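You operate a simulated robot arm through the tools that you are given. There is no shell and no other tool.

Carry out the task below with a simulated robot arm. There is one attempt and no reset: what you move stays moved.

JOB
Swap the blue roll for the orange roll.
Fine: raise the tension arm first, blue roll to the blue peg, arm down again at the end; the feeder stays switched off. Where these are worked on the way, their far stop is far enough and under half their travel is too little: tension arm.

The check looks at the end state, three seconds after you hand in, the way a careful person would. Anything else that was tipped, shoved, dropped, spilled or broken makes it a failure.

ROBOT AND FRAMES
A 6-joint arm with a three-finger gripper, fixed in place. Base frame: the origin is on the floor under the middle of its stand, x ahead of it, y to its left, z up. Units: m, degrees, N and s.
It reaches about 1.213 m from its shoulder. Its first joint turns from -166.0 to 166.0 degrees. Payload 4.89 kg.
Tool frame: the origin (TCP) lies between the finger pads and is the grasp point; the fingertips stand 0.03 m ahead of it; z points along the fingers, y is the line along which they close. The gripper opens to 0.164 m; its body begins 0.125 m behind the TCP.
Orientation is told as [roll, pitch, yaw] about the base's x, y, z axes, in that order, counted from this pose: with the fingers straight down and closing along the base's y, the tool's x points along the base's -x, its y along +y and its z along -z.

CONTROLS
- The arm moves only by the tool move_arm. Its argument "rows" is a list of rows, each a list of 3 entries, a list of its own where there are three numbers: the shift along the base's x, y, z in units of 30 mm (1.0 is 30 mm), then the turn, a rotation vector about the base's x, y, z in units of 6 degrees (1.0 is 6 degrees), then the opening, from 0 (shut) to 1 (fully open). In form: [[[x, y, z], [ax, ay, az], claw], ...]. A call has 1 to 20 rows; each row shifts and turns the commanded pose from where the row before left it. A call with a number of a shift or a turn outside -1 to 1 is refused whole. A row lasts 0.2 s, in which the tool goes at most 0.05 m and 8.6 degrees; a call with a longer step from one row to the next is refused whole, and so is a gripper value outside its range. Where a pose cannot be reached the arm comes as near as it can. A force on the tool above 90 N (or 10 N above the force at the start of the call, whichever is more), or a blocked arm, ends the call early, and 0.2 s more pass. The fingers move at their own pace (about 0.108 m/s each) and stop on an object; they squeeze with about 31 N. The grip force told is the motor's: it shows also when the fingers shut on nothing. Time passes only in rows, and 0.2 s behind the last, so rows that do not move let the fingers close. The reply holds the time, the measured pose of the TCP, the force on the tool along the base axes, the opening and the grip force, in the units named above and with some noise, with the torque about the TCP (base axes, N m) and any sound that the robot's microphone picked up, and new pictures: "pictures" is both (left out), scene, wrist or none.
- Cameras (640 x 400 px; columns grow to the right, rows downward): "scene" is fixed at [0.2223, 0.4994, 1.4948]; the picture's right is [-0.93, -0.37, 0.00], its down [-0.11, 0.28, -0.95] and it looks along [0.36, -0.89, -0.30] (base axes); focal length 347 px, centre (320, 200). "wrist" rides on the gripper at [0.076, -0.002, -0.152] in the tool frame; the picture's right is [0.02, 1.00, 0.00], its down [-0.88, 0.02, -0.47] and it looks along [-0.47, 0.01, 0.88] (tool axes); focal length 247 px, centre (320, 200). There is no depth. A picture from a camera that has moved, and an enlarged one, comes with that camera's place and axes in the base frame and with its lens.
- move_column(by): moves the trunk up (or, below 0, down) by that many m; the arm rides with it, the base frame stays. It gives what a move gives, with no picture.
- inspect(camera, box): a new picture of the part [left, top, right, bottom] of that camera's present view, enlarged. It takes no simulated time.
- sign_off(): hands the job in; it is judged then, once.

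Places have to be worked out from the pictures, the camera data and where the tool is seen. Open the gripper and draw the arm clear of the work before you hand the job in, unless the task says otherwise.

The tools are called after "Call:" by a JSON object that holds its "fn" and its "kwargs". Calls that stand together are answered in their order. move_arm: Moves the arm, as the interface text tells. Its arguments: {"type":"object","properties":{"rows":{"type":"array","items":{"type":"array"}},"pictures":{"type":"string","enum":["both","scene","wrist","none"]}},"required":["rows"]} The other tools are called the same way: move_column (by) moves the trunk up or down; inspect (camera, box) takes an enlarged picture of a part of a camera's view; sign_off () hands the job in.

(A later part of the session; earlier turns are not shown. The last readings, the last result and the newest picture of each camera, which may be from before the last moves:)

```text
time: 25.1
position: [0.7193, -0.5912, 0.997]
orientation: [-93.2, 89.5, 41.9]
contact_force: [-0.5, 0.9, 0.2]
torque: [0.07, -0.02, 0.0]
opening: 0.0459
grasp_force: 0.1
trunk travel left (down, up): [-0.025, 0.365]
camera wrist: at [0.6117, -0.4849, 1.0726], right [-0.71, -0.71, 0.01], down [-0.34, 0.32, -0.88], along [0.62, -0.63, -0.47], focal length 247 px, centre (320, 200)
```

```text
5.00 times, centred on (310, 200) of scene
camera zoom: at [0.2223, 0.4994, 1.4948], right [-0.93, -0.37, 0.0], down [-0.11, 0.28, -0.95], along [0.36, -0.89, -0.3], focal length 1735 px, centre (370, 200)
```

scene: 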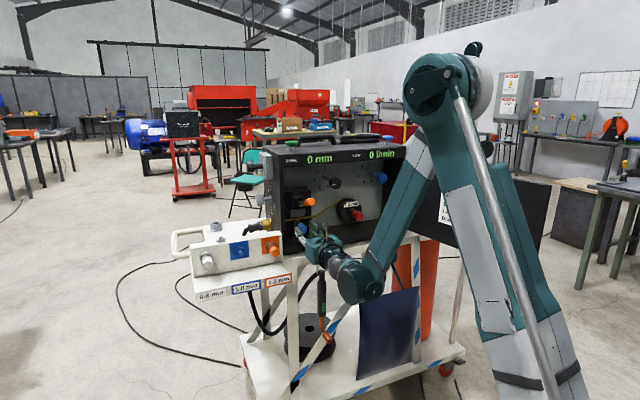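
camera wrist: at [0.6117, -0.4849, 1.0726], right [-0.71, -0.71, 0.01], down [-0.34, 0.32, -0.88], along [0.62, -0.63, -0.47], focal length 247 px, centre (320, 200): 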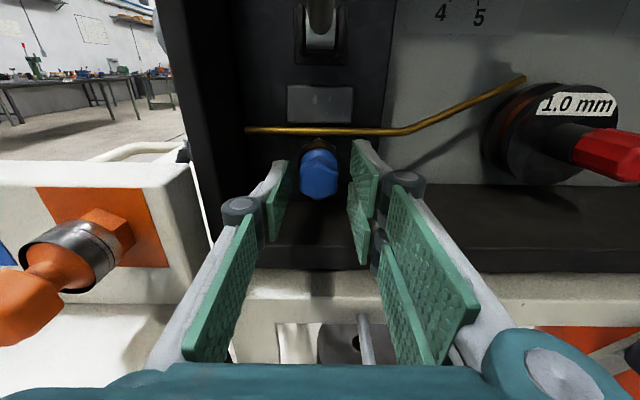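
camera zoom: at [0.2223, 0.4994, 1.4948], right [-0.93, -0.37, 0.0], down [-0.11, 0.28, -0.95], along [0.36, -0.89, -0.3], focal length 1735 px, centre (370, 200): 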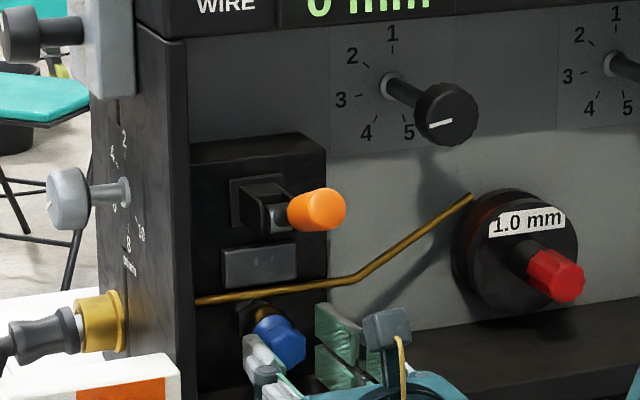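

The knob is centred between the pads, about 15 mm ahead of the grasp point. I'll advance 20 mm more and close on it.

Call:
{"fn": "move_arm", "kwargs": {"rows": [[[0.236, -0.236, 0], [0, 0, 0], 0.28], [[0.236, -0.236, 0], [0, 0, 0], 0.28], [[0, 0, 0], [0, 0, 0], 0.28], [[0, 0, 0], [0, 0, 0], 0.2], [[0, 0, 0], [0, 0, 0], 0.1], [[0, 0, 0], [0, 0, 0], 0], [[0, 0, 0], [0, 0, 0], 0]], "pictures": "both"}}

Call:
{"fn": "inspect", "kwargs": {"camera": "scene", "box": [270, 180, 350, 260]}}

Call:
{"fn": "inspect", "kwargs": {"camera": "wrist", "box": [240, 100, 400, 260]}}

```text
time: 26.7
position: [0.7345, -0.6066, 0.9975]
orientation: [-91.5, 89.7, 43.7]
contact_force: [-0.1, -1.0, 0.6]
torque: [0.05, 0.0, 0.01]
opening: 0.0292
grasp_force: 31.3
trunk travel left (down, up): [-0.025, 0.365]
camera wrist: at [0.6272, -0.4992, 1.0724], right [-0.71, -0.71, 0.01], down [-0.34, 0.32, -0.88], along [0.62, -0.63, -0.47], focal length 247 px, centre (320, 200)
```

scene: 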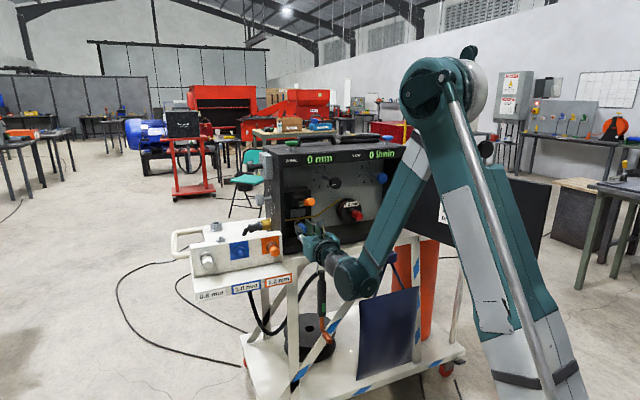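
wrist: 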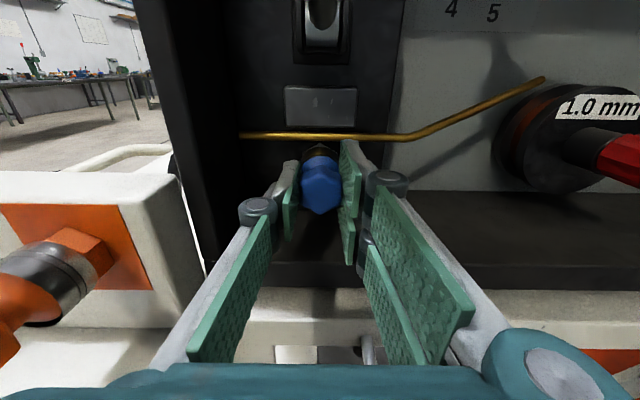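

```text
5.00 times, centred on (310, 220) of scene
camera zoom: at [0.2223, 0.4994, 1.4948], right [-0.93, -0.37, 0.0], down [-0.11, 0.28, -0.95], along [0.36, -0.89, -0.3], focal length 1735 px, centre (370, 100)
```

zoom: 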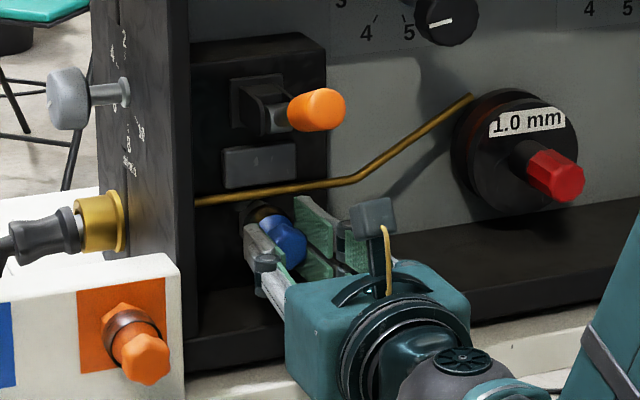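

```text
2.50 times, centred on (320, 180) of wrist
camera zoom: at [0.6272, -0.4992, 1.0724], right [-0.71, -0.71, 0.01], down [-0.34, 0.32, -0.88], along [0.62, -0.63, -0.47], focal length 617 px, centre (320, 250)
```

zoom: 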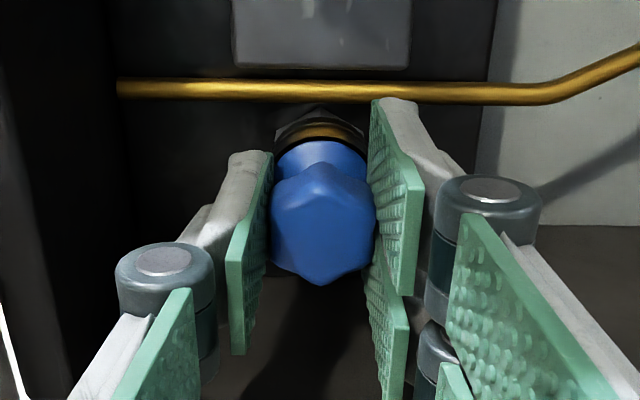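

The cap is gripped squarely at 29 mm with no side load; the seated pose is TCP (0.7345, -0.6066, 0.9975). I'll pull it straight out gently.

Call:
{"fn": "move_arm", "kwargs": {"rows": [[[-0.118, 0.118, 0], [0, 0, 0], 0], [[-0.118, 0.118, 0], [0, 0, 0], 0], [[-0.236, 0.236, 0], [0, 0, 0], 0], [[0, 0, 0], [0, 0, 0], 0]], "pictures": "both"}}

Call:
{"fn": "inspect", "kwargs": {"camera": "wrist", "box": [240, 100, 400, 260]}}

```text
time: 27.7
position: [0.7198, -0.5932, 0.9967]
orientation: [-91.1, 89.6, 43.9]
contact_force: [0.1, -1.2, 0.4]
torque: [-0.02, 0.02, 0.04]
opening: 0.0288
grasp_force: 31.0
trunk travel left (down, up): [-0.025, 0.365]
camera wrist: at [0.6131, -0.4856, 1.0726], right [-0.71, -0.71, 0.01], down [-0.34, 0.32, -0.88], along [0.62, -0.63, -0.47], focal length 247 px, centre (320, 200)
```

scene: 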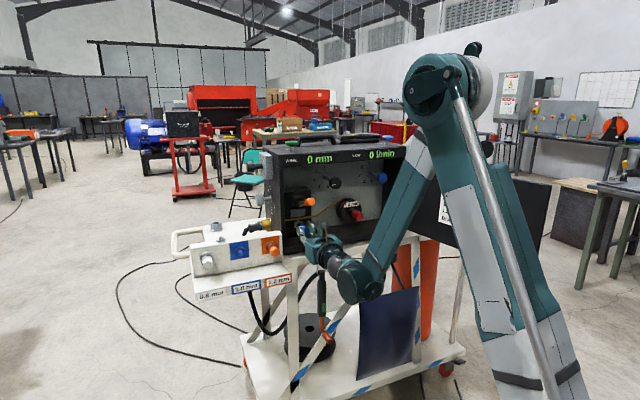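
wrist: 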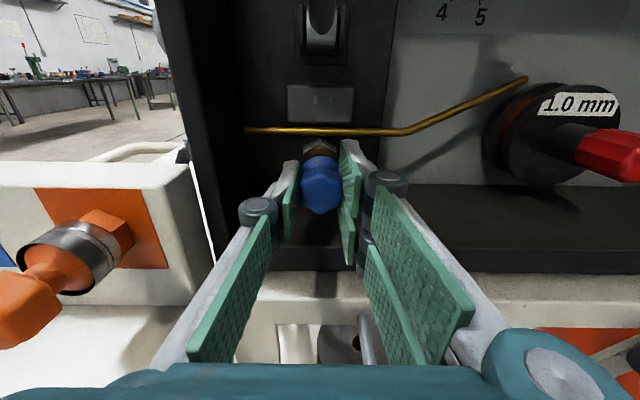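

```text
2.50 times, centred on (320, 180) of wrist
camera zoom: at [0.6131, -0.4856, 1.0726], right [-0.71, -0.71, 0.01], down [-0.34, 0.32, -0.88], along [0.62, -0.63, -0.47], focal length 617 px, centre (320, 250)
```

zoom: 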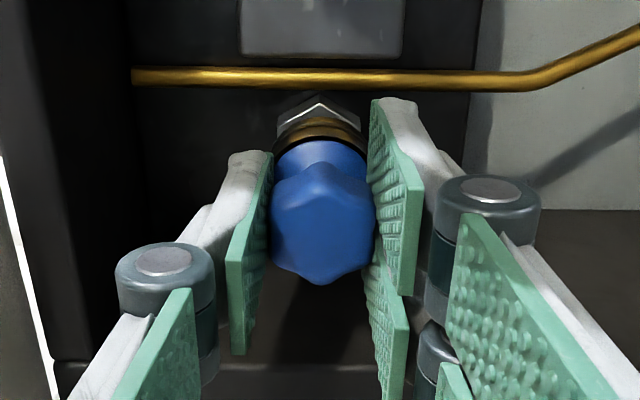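

The roll is sliding off the shaft freely, and the hex behind it is coming into view. I'll keep pulling straight out until it's clear of the shaft.

Call:
{"fn": "move_arm", "kwargs": {"rows": [[[-0.236, 0.236, 0], [0, 0, 0], 0], [[-0.236, 0.236, 0], [0, 0, 0], 0], [[-0.236, 0.236, 0], [0, 0, 0], 0], [[-0.4, 0.4, 0], [0, 0, 0], 0], [[-0.4, 0.4, 0], [0, 0, 0], 0], [[0, 0, 0], [0, 0, 0], 0]], "pictures": "both"}}

Call:
{"fn": "inspect", "kwargs": {"camera": "wrist", "box": [240, 60, 400, 260]}}

```text
time: 29.1
position: [0.674, -0.5475, 0.9983]
orientation: [-90.7, 89.7, 44.4]
contact_force: [0.5, 0.2, -1.2]
torque: [0.0, 0.03, -0.02]
opening: 0.0288
grasp_force: 30.4
trunk travel left (down, up): [-0.025, 0.365]
camera wrist: at [0.5679, -0.4403, 1.074], right [-0.71, -0.71, 0.01], down [-0.34, 0.32, -0.88], along [0.62, -0.63, -0.47], focal length 247 px, centre (320, 200)
```

scene: 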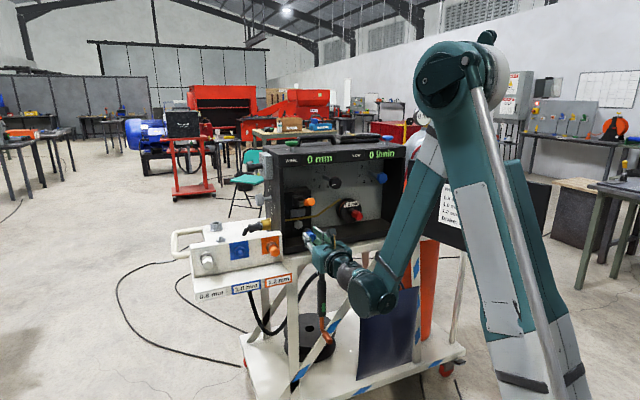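
wrist: 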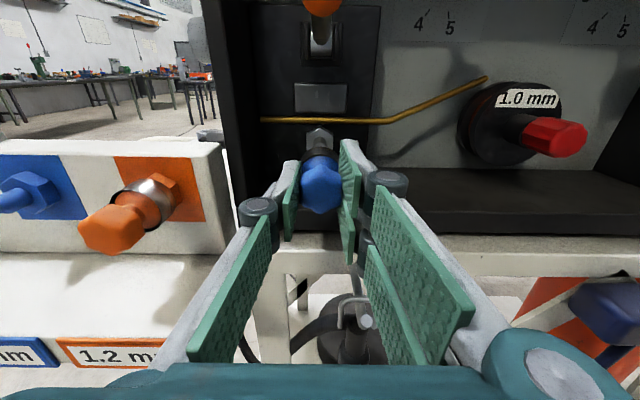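

```text
2.00 times, centred on (320, 160) of wrist
camera zoom: at [0.5679, -0.4403, 1.074], right [-0.71, -0.71, 0.01], down [-0.34, 0.32, -0.88], along [0.62, -0.63, -0.47], focal length 494 px, centre (320, 280)
```

zoom: 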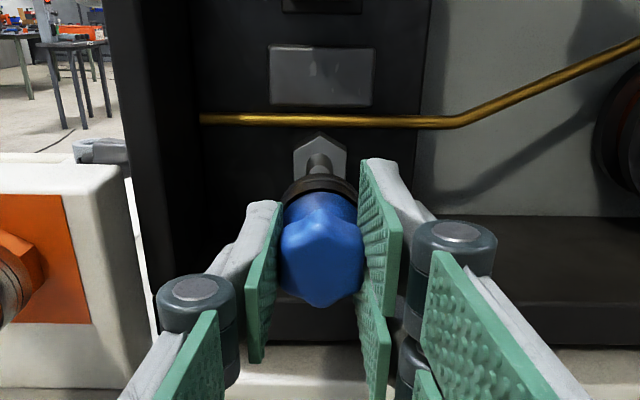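

The blue roll is off the shaft. I'll withdraw further, rise to z ≈ 1.05, and carry it left above the orange roll toward the blue peg, which sits at roughly (0.872, -0.386, 0.970).

Call:
{"fn": "move_arm", "kwargs": {"rows": [[[-0.825, 0.825, 0], [0, 0, 0], 0], [[-0.825, 0.825, 0], [0, 0, 0], 0], [[0.589, 0.589, 0.867], [0, 0, 0], 0], [[0.589, 0.589, 0.867], [0, 0, 0], 0], [[0.8, 0.8, 0], [0, 0, 0], 0], [[0.8, 0.8, 0], [0, 0, 0], 0], [[0.8, 0.8, 0], [0, 0, 0], 0], [[0, 0, 0], [0, 0, 0], 0]], "pictures": "both"}}

```text
time: 30.9
position: [0.7313, -0.394, 1.0497]
orientation: [-91.7, 89.8, 43.5]
contact_force: [-0.6, -0.5, -0.7]
torque: [0.06, 0.02, 0.07]
opening: 0.0288
grasp_force: 30.7
trunk travel left (down, up): [-0.025, 0.365]
camera wrist: at [0.6252, -0.286, 1.1253], right [-0.71, -0.71, 0.01], down [-0.34, 0.32, -0.88], along [0.62, -0.63, -0.47], focal length 247 px, centre (320, 200)
```

scene: 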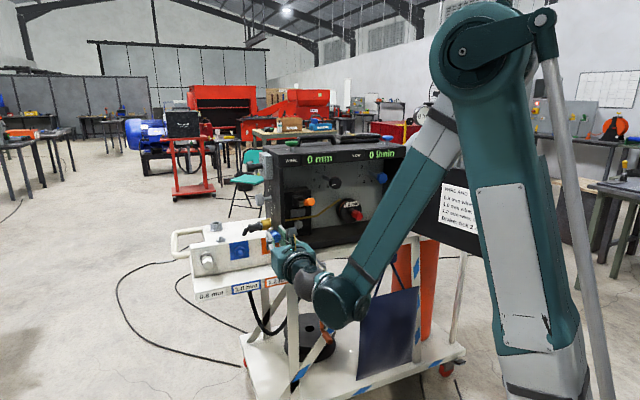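
wrist: 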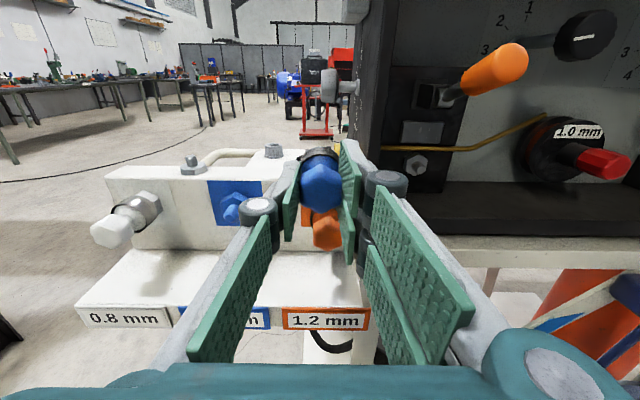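

The roll is held firmly above the orange one. I'll continue left to line up with the blue peg.

Call:
{"fn": "move_arm", "kwargs": {"rows": [[[0.825, 0.825, 0], [0, 0, 0], 0], [[0.825, 0.825, 0], [0, 0, 0], 0], [[0.825, 0.825, 0], [0, 0, 0], 0], [[0, 0, 0], [0, 0, 0], 0]], "pictures": "both"}}

Call:
{"fn": "inspect", "kwargs": {"camera": "wrist", "box": [220, 100, 420, 300]}}

```text
time: 31.9
position: [0.8062, -0.3176, 1.0483]
orientation: [-91.6, 89.6, 43.7]
contact_force: [-0.5, -0.5, -0.7]
torque: [0.06, 0.02, 0.13]
opening: 0.0287
grasp_force: 31.5
trunk travel left (down, up): [-0.025, 0.365]
camera wrist: at [0.6998, -0.2099, 1.1239], right [-0.71, -0.71, 0.01], down [-0.34, 0.32, -0.88], along [0.62, -0.63, -0.47], focal length 247 px, centre (320, 200)
```

scene: 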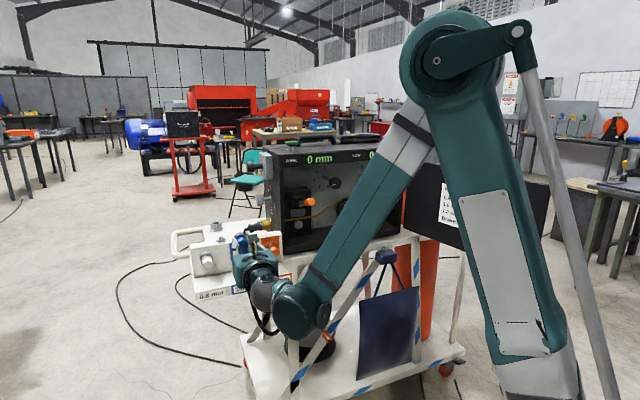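
wrist: 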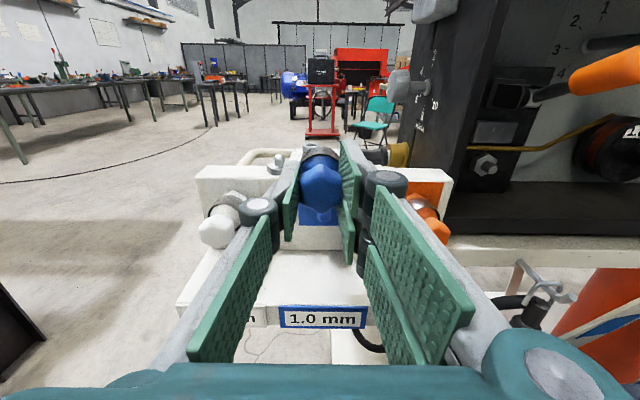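

```text
2.00 times, centred on (320, 200) of wrist
camera zoom: at [0.6998, -0.2099, 1.1239], right [-0.71, -0.71, 0.01], down [-0.34, 0.32, -0.88], along [0.62, -0.63, -0.47], focal length 494 px, centre (320, 200)
```

zoom: 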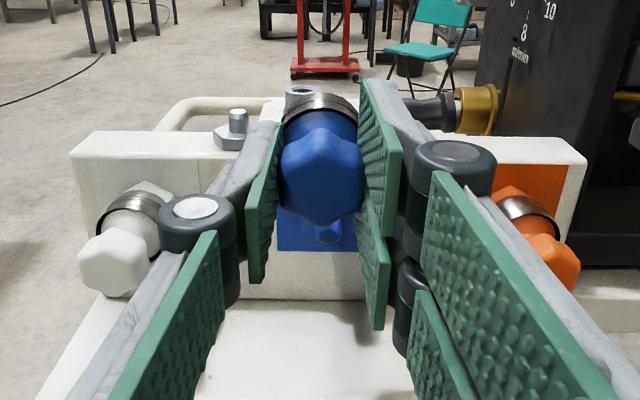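

The peg tip is just visible beneath the held roll. I'll zoom in to measure the lateral alignment.

Call:
{"fn": "inspect", "kwargs": {"camera": "wrist", "box": [290, 190, 350, 240]}}

Call:
{"fn": "inspect", "kwargs": {"camera": "scene", "box": [190, 215, 300, 300]}}

```text
8.00 times, centred on (320, 215) of wrist
camera zoom: at [0.6998, -0.2099, 1.1239], right [-0.71, -0.71, 0.01], down [-0.34, 0.32, -0.88], along [0.62, -0.63, -0.47], focal length 1976 px, centre (320, 80)
```

zoom: 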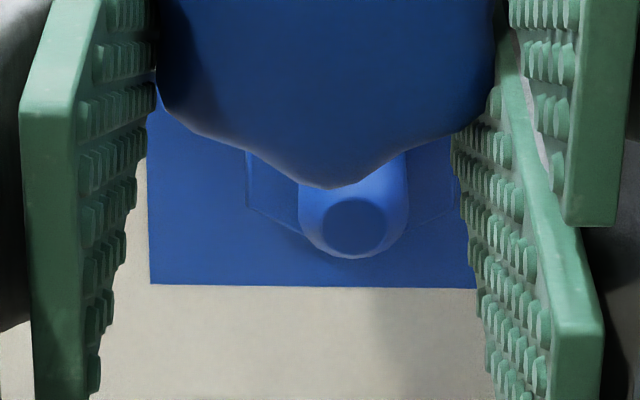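

```text
4.71 times, centred on (245, 258) of scene
camera zoom: at [0.2223, 0.4994, 1.4948], right [-0.93, -0.37, 0.0], down [-0.11, 0.28, -0.95], along [0.36, -0.89, -0.3], focal length 1633 px, centre (673, -71)
```

zoom: 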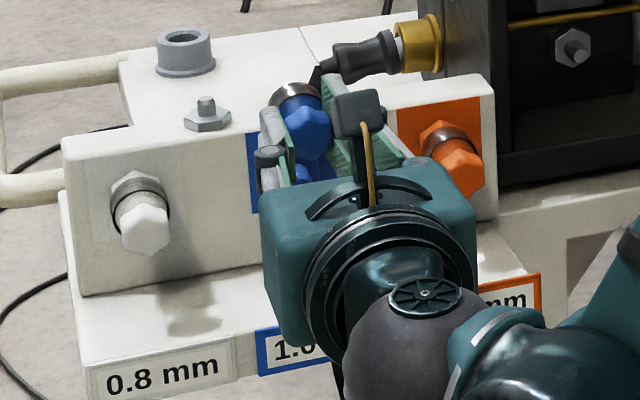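

The peg tip is clearly visible: it sits about 5.7 mm to the right of the tool axis, with z ≈ 0.969. I'll also measure the bare shaft from here, to work out its height against the grip height.

Call:
{"fn": "inspect", "kwargs": {"camera": "wrist", "box": [460, 140, 520, 190]}}

Call:
{"fn": "inspect", "kwargs": {"camera": "scene", "box": [270, 200, 320, 240]}}

```text
8.00 times, centred on (490, 165) of wrist
camera zoom: at [0.6998, -0.2099, 1.1239], right [-0.71, -0.71, 0.01], down [-0.34, 0.32, -0.88], along [0.62, -0.63, -0.47], focal length 1976 px, centre (-1040, 480)
```

zoom: 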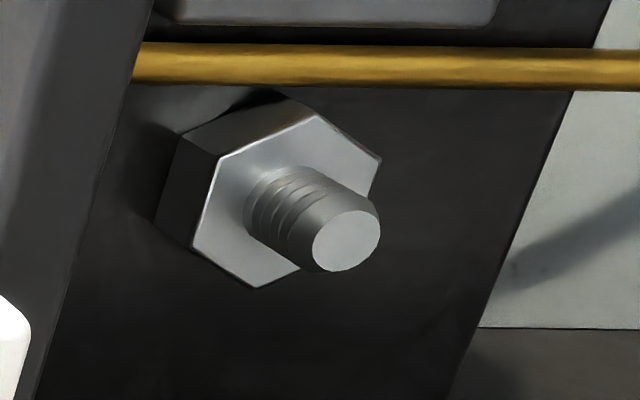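

```text
10.00 times, centred on (295, 220) of scene
camera zoom: at [0.2223, 0.4994, 1.4948], right [-0.93, -0.37, 0.0], down [-0.11, 0.28, -0.95], along [0.36, -0.89, -0.3], focal length 3470 px, centre (570, 0)
```

zoom: 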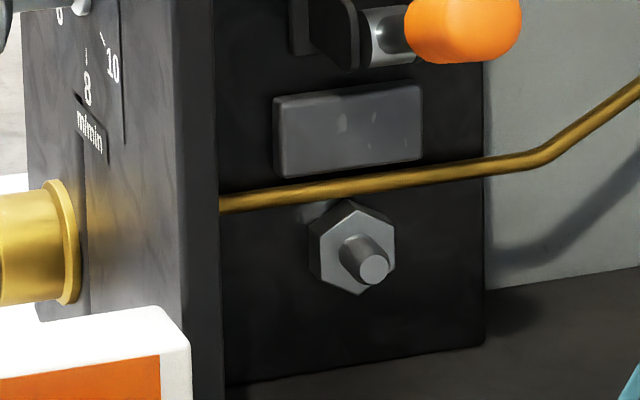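

The shaft tip triangulates to (0.7596, -0.6322, 0.995), so the roll axis lies about 2 mm below the TCP and the seat is about 36 mm in front of a peg's tip. I'll lower to z ≈ 0.971 with a 5.7 mm shift right, still 35 mm short of the peg.

Call:
{"fn": "move_arm", "kwargs": {"rows": [[[-0.045, -0.045, -0.859], [0, 0, 0], 0], [[-0.045, -0.045, -0.859], [0, 0, 0], 0], [[-0.045, -0.045, -0.859], [0, 0, 0], 0], [[0, 0, 0], [0, 0, 0], 0], [[0, 0, 0], [0, 0, 0], 0]], "pictures": "both"}}

Call:
{"fn": "inspect", "kwargs": {"camera": "wrist", "box": [280, 110, 360, 180]}}

Call:
{"fn": "inspect", "kwargs": {"camera": "scene", "box": [215, 225, 275, 275]}}

```text
time: 33.1
position: [0.7996, -0.3202, 0.9728]
orientation: [-92.1, 89.6, 43.0]
contact_force: [0.5, -1.0, -1.0]
torque: [0.04, 0.02, 0.03]
opening: 0.0289
grasp_force: 31.0
trunk travel left (down, up): [-0.025, 0.365]
camera wrist: at [0.6934, -0.2127, 1.0484], right [-0.71, -0.71, 0.01], down [-0.34, 0.32, -0.88], along [0.62, -0.63, -0.47], focal length 247 px, centre (320, 200)
```

scene: 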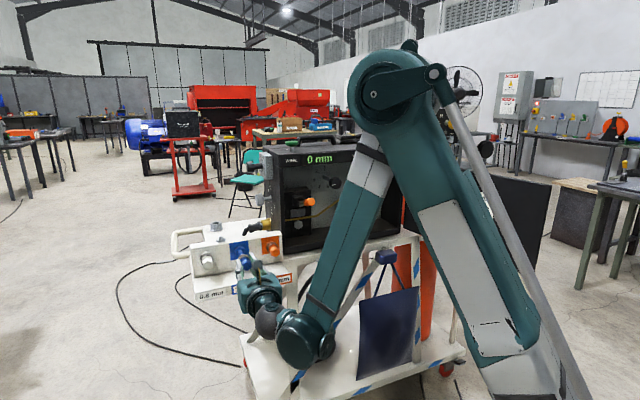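
wrist: 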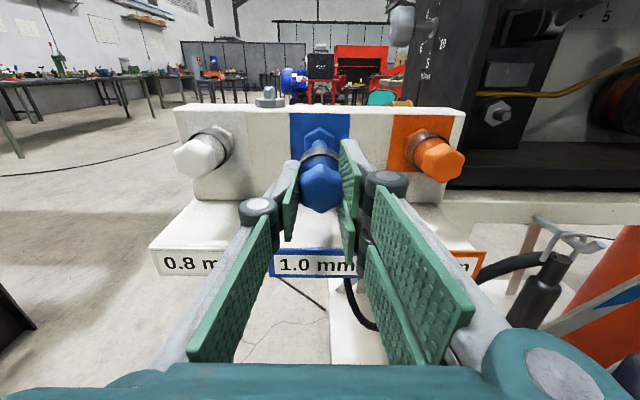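

```text
5.71 times, centred on (320, 145) of wrist
camera zoom: at [0.6934, -0.2127, 1.0484], right [-0.71, -0.71, 0.01], down [-0.34, 0.32, -0.88], along [0.62, -0.63, -0.47], focal length 1411 px, centre (320, 514)
```

zoom: 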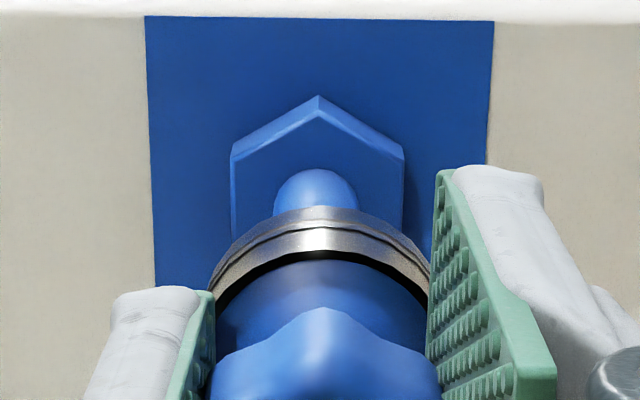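

```text
8.00 times, centred on (245, 250) of scene
camera zoom: at [0.2223, 0.4994, 1.4948], right [-0.93, -0.37, 0.0], down [-0.11, 0.28, -0.95], along [0.36, -0.89, -0.3], focal length 2776 px, centre (920, -200)
```

zoom: 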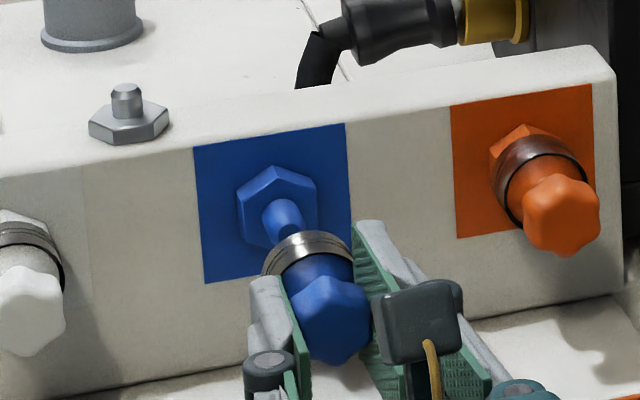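

Lateral alignment is within about half a millimetre, and the roll axis sits about 1 mm high. I'll drop 1.3 mm and slide toward the peg in small steps, watching the force.

Call:
{"fn": "move_arm", "kwargs": {"rows": [[[0.354, -0.354, -0.045], [0, 0, 0], 0], [[0.354, -0.354, 0], [0, 0, 0], 0], [[0.118, -0.118, 0], [0, 0, 0], 0], [[0.118, -0.118, 0], [0, 0, 0], 0], [[0, 0, 0], [0, 0, 0], 0]], "pictures": "both"}}

Call:
{"fn": "inspect", "kwargs": {"camera": "wrist", "box": [280, 110, 360, 180]}}

Call:
{"fn": "inspect", "kwargs": {"camera": "scene", "box": [215, 225, 275, 275]}}

```text
time: 34.3
position: [0.8302, -0.3495, 0.9731]
orientation: [-99.8, 89.6, 35.4]
contact_force: [3.8, -1.6, 20.2]
torque: [-0.68, -0.73, 0.04]
opening: 0.0284
grasp_force: 31.0
trunk travel left (down, up): [-0.025, 0.365]
camera wrist: at [0.7241, -0.2423, 1.0484], right [-0.71, -0.71, 0.01], down [-0.34, 0.32, -0.88], along [0.62, -0.63, -0.47], focal length 247 px, centre (320, 200)
```

scene: 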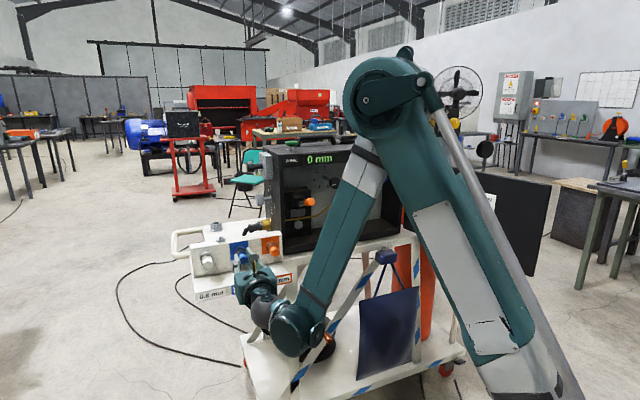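
wrist: 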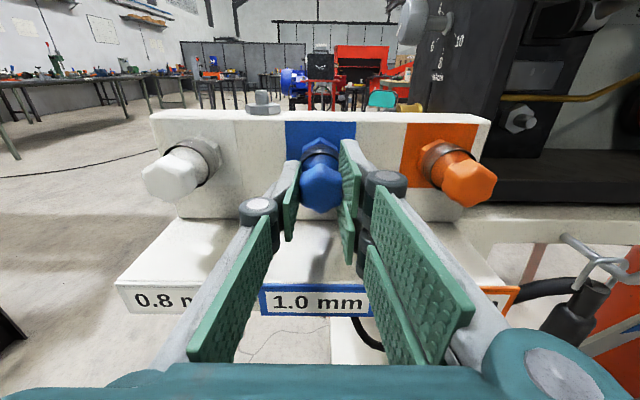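

```text
5.71 times, centred on (320, 145) of wrist
camera zoom: at [0.7241, -0.2423, 1.0484], right [-0.71, -0.71, 0.01], down [-0.34, 0.32, -0.88], along [0.62, -0.63, -0.47], focal length 1411 px, centre (320, 514)
```

zoom: 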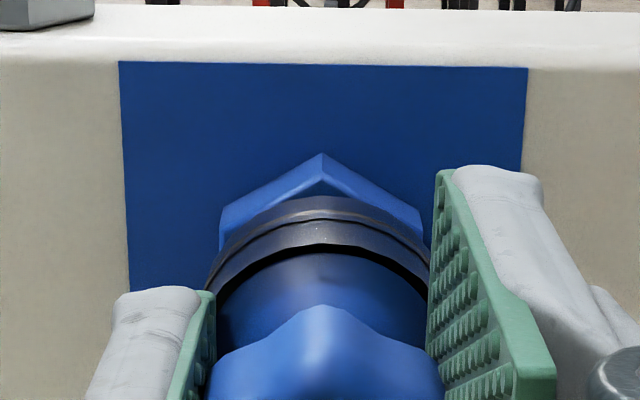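

```text
8.00 times, centred on (245, 250) of scene
camera zoom: at [0.2223, 0.4994, 1.4948], right [-0.93, -0.37, 0.0], down [-0.11, 0.28, -0.95], along [0.36, -0.89, -0.3], focal length 2776 px, centre (920, -200)
```

zoom: 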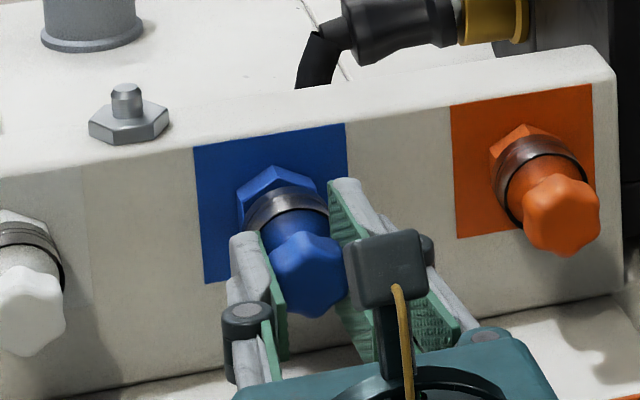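

The roll is on the peg, with a 20 N upward load showing I'm about 2 mm low. I'll raise slightly and push on in small steps until it seats.

Call:
{"fn": "move_arm", "kwargs": {"rows": [[[0, 0, 0.07], [0, 0, 0], 0], [[0.118, -0.118, 0], [0, 0, 0], 0], [[0.118, -0.118, 0], [0, 0, 0], 0], [[0, 0, 0], [0, 0, 0], 0]], "pictures": "none"}}

```text
time: 35.3
position: [0.8355, -0.356, 0.9734]
orientation: [-95.7, 89.6, 39.4]
contact_force: [-16.1, 11.7, 1.3]
torque: [0.15, 0.18, -0.13]
opening: 0.0284
grasp_force: 30.9
trunk travel left (down, up): [-0.025, 0.365]
```

There's about 20 N of push-back along the axis now. I'll check visually whether the sleeve has reached the hex like the orange roll's does.

Call:
{"fn": "inspect", "kwargs": {"camera": "wrist", "box": [280, 120, 360, 190]}}

Call:
{"fn": "inspect", "kwargs": {"camera": "wrist", "box": [400, 110, 510, 220]}}

Call:
{"fn": "inspect", "kwargs": {"camera": "scene", "box": [195, 220, 295, 290]}}

```text
5.71 times, centred on (320, 155) of wrist
camera zoom: at [0.7301, -0.2479, 1.0488], right [-0.71, -0.71, 0.01], down [-0.34, 0.32, -0.88], along [0.62, -0.63, -0.47], focal length 1411 px, centre (320, 457)
```

zoom: 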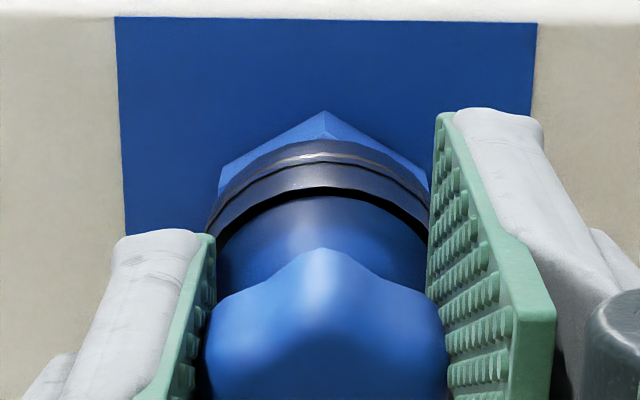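

```text
3.64 times, centred on (455, 165) of wrist
camera zoom: at [0.7301, -0.2479, 1.0488], right [-0.71, -0.71, 0.01], down [-0.34, 0.32, -0.88], along [0.62, -0.63, -0.47], focal length 898 px, centre (-171, 327)
```

zoom: 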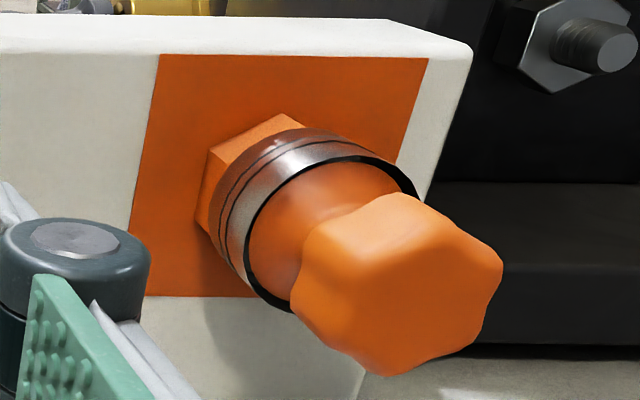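

```text
5.71 times, centred on (245, 255) of scene
camera zoom: at [0.2223, 0.4994, 1.4948], right [-0.93, -0.37, 0.0], down [-0.11, 0.28, -0.95], along [0.36, -0.89, -0.3], focal length 1983 px, centre (749, -114)
```

zoom: 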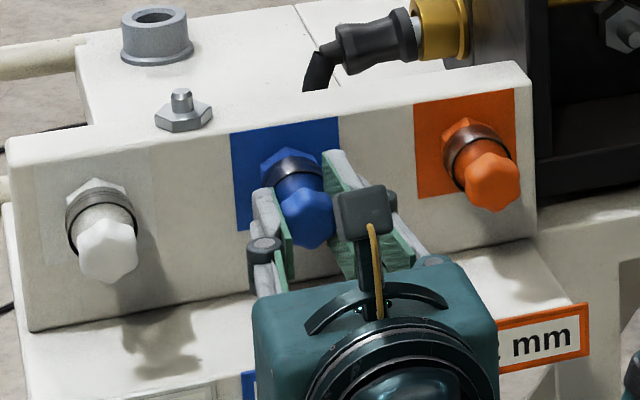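

It looks seated. I'll confirm with a gentle 3 mm extra push to see whether the position holds.

Call:
{"fn": "move_arm", "kwargs": {"rows": [[[0.07, -0.07, 0], [0, 0, 0], 0], [[0, 0, 0], [0, 0, 0], 0]], "pictures": "none"}}

```text
time: 35.9
position: [0.8396, -0.3574, 0.9735]
orientation: [-99.2, 89.6, 36.1]
contact_force: [-14.6, 13.1, 4.4]
torque: [-0.01, 0.01, -0.02]
opening: 0.028
grasp_force: 31.2
trunk travel left (down, up): [-0.025, 0.365]
```

It moved a further 4 mm at a constant 20 N, so it was still sliding. I'll check whether the roll moved on the peg or slipped in the pads.

Call:
{"fn": "inspect", "kwargs": {"camera": "wrist", "box": [280, 120, 360, 190]}}

Call:
{"fn": "inspect", "kwargs": {"camera": "scene", "box": [215, 225, 275, 275]}}

```text
5.71 times, centred on (320, 155) of wrist
camera zoom: at [0.7325, -0.2501, 1.049], right [-0.7, -0.71, 0.01], down [-0.34, 0.32, -0.88], along [0.62, -0.63, -0.47], focal length 1411 px, centre (320, 457)
```

zoom: 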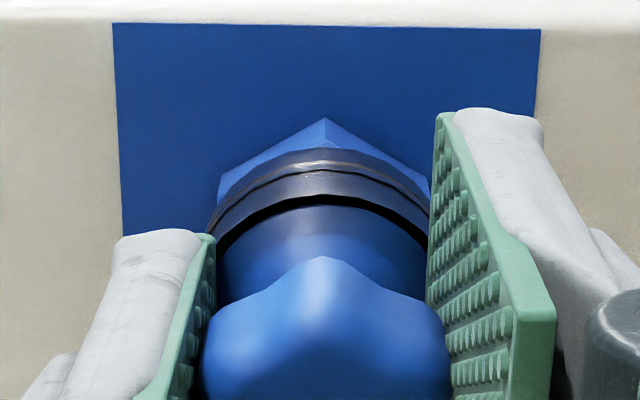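

```text
8.00 times, centred on (245, 250) of scene
camera zoom: at [0.2223, 0.4994, 1.4948], right [-0.93, -0.37, 0.0], down [-0.11, 0.28, -0.95], along [0.36, -0.89, -0.3], focal length 2776 px, centre (920, -200)
```

zoom: 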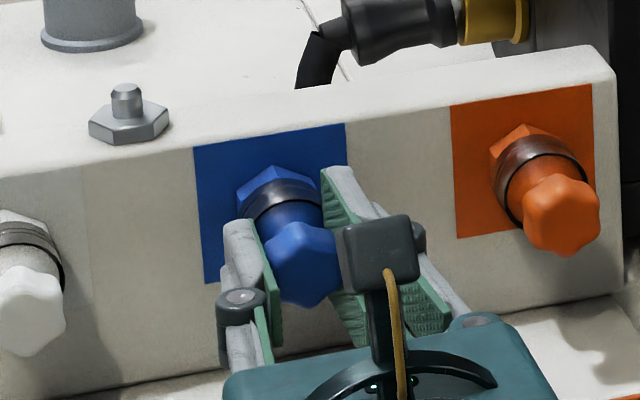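

The cap shifted about 3.6 mm in the pads, which suggests the sleeve is up against the hex. I'll compare its standoff with the seated orange roll at high zoom.

Call:
{"fn": "inspect", "kwargs": {"camera": "scene", "box": [235, 232, 275, 264]}}

Call:
{"fn": "inspect", "kwargs": {"camera": "scene", "box": [265, 228, 305, 260]}}

Call:
{"fn": "inspect", "kwargs": {"camera": "wrist", "box": [130, 110, 240, 220]}}

```text
12.50 times, centred on (255, 248) of scene
camera zoom: at [0.2223, 0.4994, 1.4948], right [-0.93, -0.37, 0.0], down [-0.11, 0.28, -0.95], along [0.36, -0.89, -0.3], focal length 4338 px, centre (1132, -400)
```

zoom: 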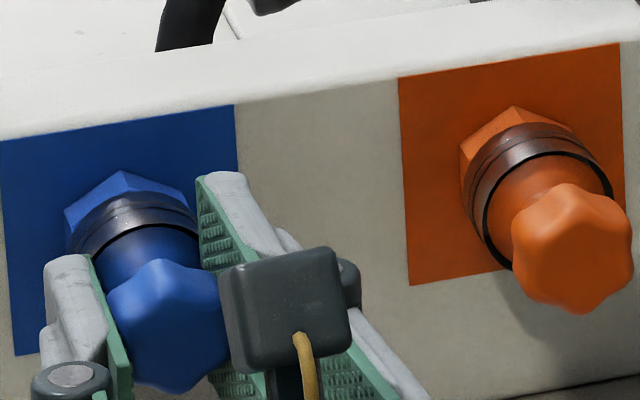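

```text
12.50 times, centred on (285, 244) of scene
camera zoom: at [0.2223, 0.4994, 1.4948], right [-0.93, -0.37, 0.0], down [-0.11, 0.28, -0.95], along [0.36, -0.89, -0.3], focal length 4338 px, centre (758, -350)
```

zoom: 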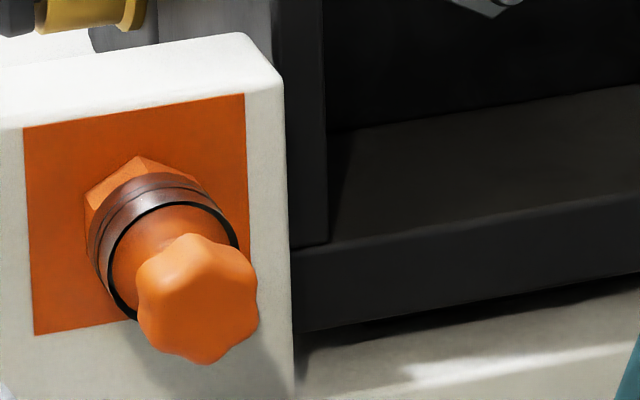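

```text
3.64 times, centred on (185, 165) of wrist
camera zoom: at [0.7325, -0.2501, 1.049], right [-0.7, -0.71, 0.01], down [-0.34, 0.32, -0.88], along [0.62, -0.63, -0.47], focal length 898 px, centre (811, 327)
```

zoom: 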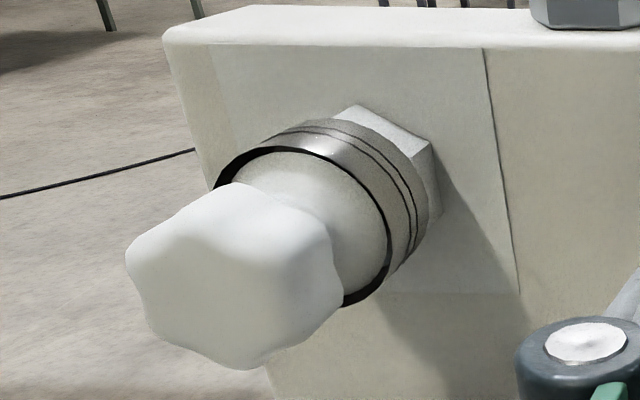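

The hex-to-cap distance matches the orange roll's once scaled for perspective, so the blue roll is fully seated on its peg. I'll open and back straight out.

Call:
{"fn": "move_arm", "kwargs": {"rows": [[[-0.05, 0.05, 0], [0, 0, 0], 0.1], [[0, 0, 0], [0, 0, 0], 0.25], [[0, 0, 0], [0, 0, 0], 0.35], [[0, 0, 0], [0, 0, 0], 0.35], [[-0.4, 0.4, 0], [0, 0, 0], 0.35], [[-0.6, 0.6, 0], [0, 0, 0], 0.35], [[-0.6, 0.6, 0], [0, 0, 0], 0.35], [[-0.4, 0.4, 0], [0, 0, 0], 0.35], [[0, 0, 0], [0, 0, 0], 0.35]], "pictures": "both"}}

Call:
{"fn": "inspect", "kwargs": {"camera": "wrist", "box": [260, 100, 380, 200]}}

Call:
{"fn": "inspect", "kwargs": {"camera": "wrist", "box": [370, 90, 490, 190]}}

```text
time: 37.9
position: [0.7786, -0.2974, 0.9721]
orientation: [-91.1, 89.6, 44.1]
contact_force: [0.3, -1.1, -0.9]
torque: [-0.02, -0.01, 0.01]
opening: 0.0576
grasp_force: 0.1
trunk travel left (down, up): [-0.025, 0.365]
camera wrist: at [0.6723, -0.1899, 1.0482], right [-0.71, -0.71, 0.01], down [-0.34, 0.32, -0.88], along [0.62, -0.63, -0.47], focal length 247 px, centre (320, 200)
```

scene: 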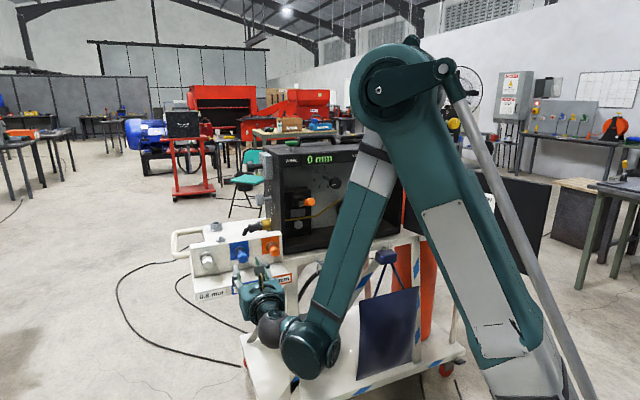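
wrist: 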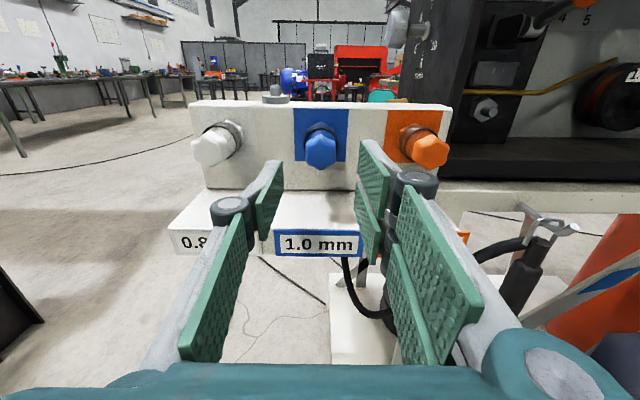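

```text
4.00 times, centred on (320, 150) of wrist
camera zoom: at [0.6723, -0.1899, 1.0482], right [-0.71, -0.71, 0.01], down [-0.34, 0.32, -0.88], along [0.62, -0.63, -0.47], focal length 988 px, centre (320, 400)
```

zoom: 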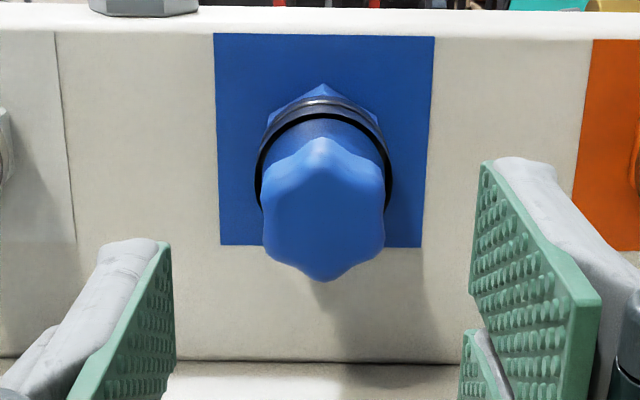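

```text
4.00 times, centred on (430, 140) of wrist
camera zoom: at [0.6723, -0.1899, 1.0482], right [-0.71, -0.71, 0.01], down [-0.34, 0.32, -0.88], along [0.62, -0.63, -0.47], focal length 988 px, centre (-120, 440)
```

zoom: 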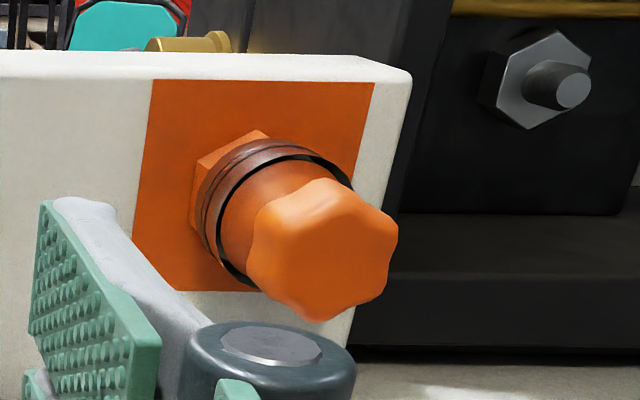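

The blue roll sits properly on the blue peg. I'll now slide right to line up in front of the orange roll, keeping the fingertips short of its cap.

Call:
{"fn": "move_arm", "kwargs": {"rows": [[[-0.501, -0.783, 0.02], [0, 0, 0], 0.35], [[-0.501, -0.783, 0.02], [0, 0, 0], 0.35], [[-0.501, -0.783, 0], [0, 0, 0], 0.35], [[-0.501, -0.783, 0], [0, 0, 0], 0.35], [[0, 0, 0], [0, 0, 0], 0.35]], "pictures": "both"}}

Call:
{"fn": "inspect", "kwargs": {"camera": "wrist", "box": [260, 100, 380, 200]}}

```text
time: 39.1
position: [0.7164, -0.3925, 0.9729]
orientation: [-92.6, 89.5, 42.5]
contact_force: [0.0, 0.2, 0.5]
torque: [0.01, 0.0, -0.09]
opening: 0.0572
grasp_force: 0.1
trunk travel left (down, up): [-0.025, 0.365]
camera wrist: at [0.6113, -0.285, 1.0492], right [-0.71, -0.71, 0.01], down [-0.34, 0.32, -0.88], along [0.62, -0.63, -0.47], focal length 247 px, centre (320, 200)
```

scene: 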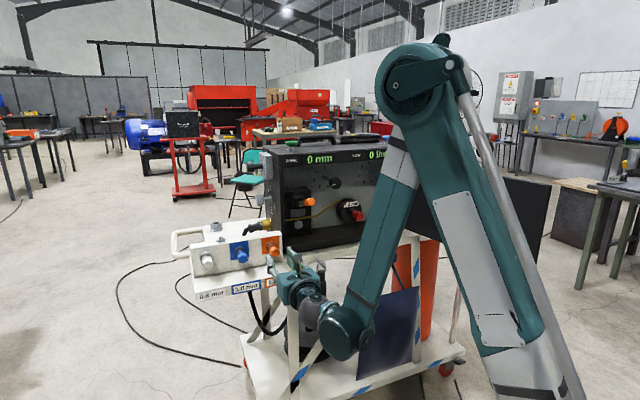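
wrist: 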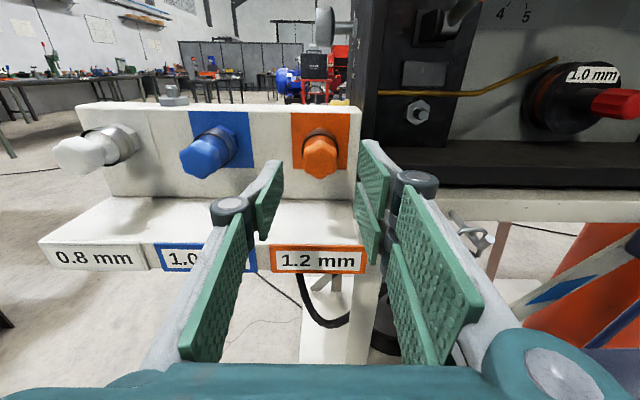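

```text
4.00 times, centred on (320, 150) of wrist
camera zoom: at [0.6113, -0.285, 1.0492], right [-0.71, -0.71, 0.01], down [-0.34, 0.32, -0.88], along [0.62, -0.63, -0.47], focal length 988 px, centre (320, 400)
```

zoom: 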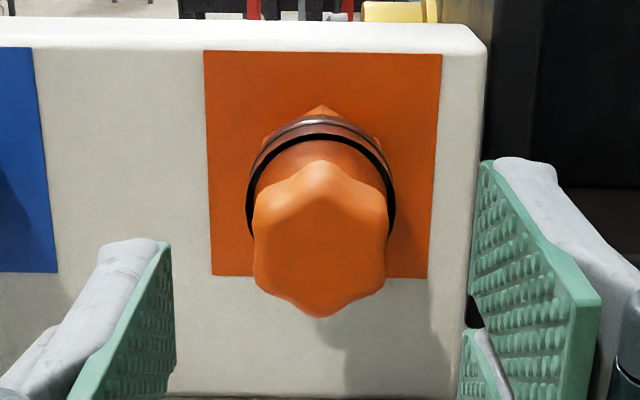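

The tool axis is lined up with the orange roll to within about 1 mm in u and z. I'll narrow the fingers, advance to the same relative depth I used for blue, and close.

Call:
{"fn": "move_arm", "kwargs": {"rows": [[[0, 0, 0.02], [0, 0, 0], 0.28], [[0.464, -0.464, 0], [0, 0, 0], 0.28], [[0.464, -0.464, 0], [0, 0, 0], 0.28], [[0.464, -0.464, 0], [0, 0, 0], 0.28], [[0, 0, 0], [0, 0, 0], 0.28], [[0, 0, 0], [0, 0, 0], 0.28]], "pictures": "both"}}

Call:
{"fn": "inspect", "kwargs": {"camera": "wrist", "box": [260, 110, 380, 230]}}

```text
time: 40.5
position: [0.7579, -0.4326, 0.9736]
orientation: [-92.4, 89.6, 42.8]
contact_force: [0.1, -0.2, -0.3]
torque: [0.03, -0.01, -0.02]
opening: 0.0459
grasp_force: 0.0
trunk travel left (down, up): [-0.025, 0.365]
camera wrist: at [0.6513, -0.3249, 1.0494], right [-0.71, -0.71, 0.01], down [-0.34, 0.32, -0.88], along [0.62, -0.63, -0.47], focal length 247 px, centre (320, 200)
```

scene: 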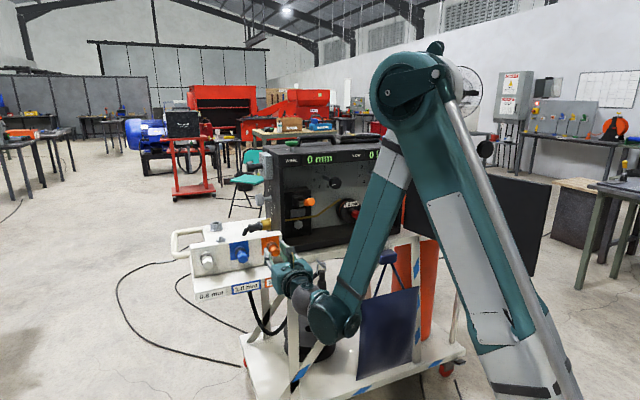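
wrist: 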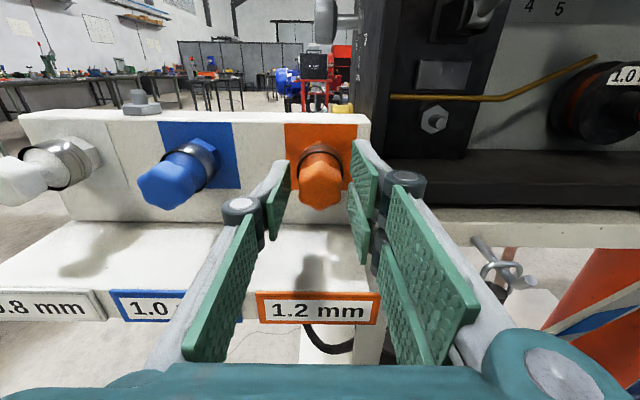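

```text
3.33 times, centred on (320, 170) of wrist
camera zoom: at [0.6513, -0.3249, 1.0494], right [-0.71, -0.71, 0.01], down [-0.34, 0.32, -0.88], along [0.62, -0.63, -0.47], focal length 823 px, centre (320, 300)
```

zoom: 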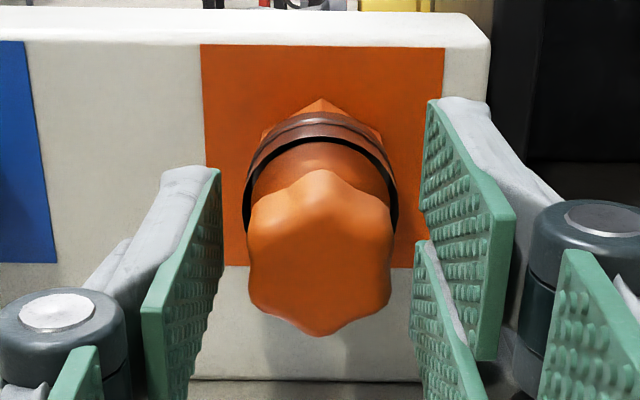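

The orange cap is about 5 mm further ahead than blue was when I gripped it. I'll advance that much and close.

Call:
{"fn": "move_arm", "kwargs": {"rows": [[[0.118, -0.118, 0], [0, 0, 0], 0.28], [[0, 0, 0], [0, 0, 0], 0.28], [[0, 0, 0], [0, 0, 0], 0.2], [[0, 0, 0], [0, 0, 0], 0.1], [[0, 0, 0], [0, 0, 0], 0], [[0, 0, 0], [0, 0, 0], 0], [[0, 0, 0], [0, 0, 0], 0]], "pictures": "both"}}

Call:
{"fn": "inspect", "kwargs": {"camera": "wrist", "box": [280, 120, 360, 190]}}

```text
time: 42.1
position: [0.7618, -0.4357, 0.9751]
orientation: [-96.8, 89.5, 38.3]
contact_force: [-21.7, 18.3, -8.2]
torque: [0.33, 0.28, -0.37]
opening: 0.0288
grasp_force: 31.6
trunk travel left (down, up): [-0.025, 0.365]
camera wrist: at [0.6562, -0.3281, 1.0497], right [-0.71, -0.71, 0.01], down [-0.34, 0.32, -0.88], along [0.62, -0.63, -0.47], focal length 247 px, centre (320, 200)
```

scene: 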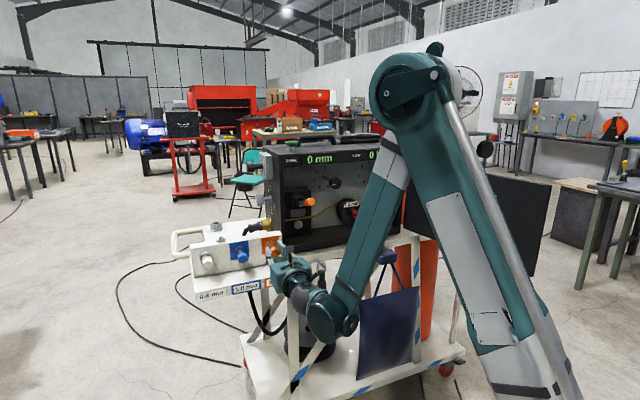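
wrist: 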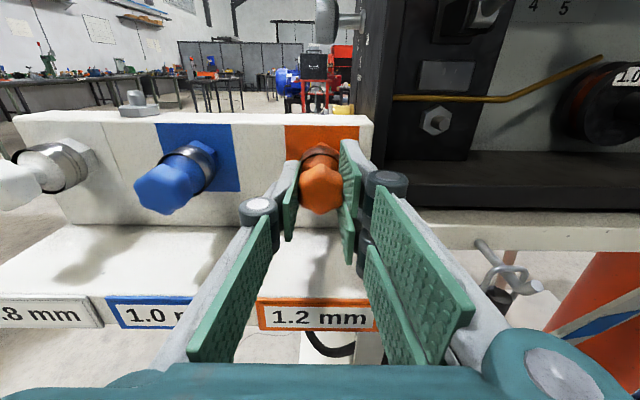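

```text
5.71 times, centred on (320, 155) of wrist
camera zoom: at [0.6562, -0.3281, 1.0497], right [-0.71, -0.71, 0.01], down [-0.34, 0.32, -0.88], along [0.62, -0.63, -0.47], focal length 1411 px, centre (320, 457)
```

zoom: 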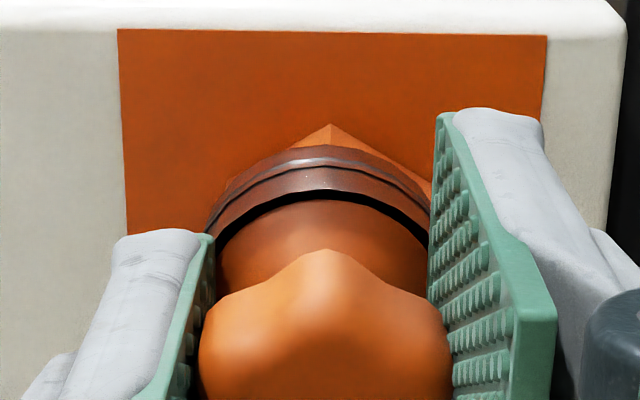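

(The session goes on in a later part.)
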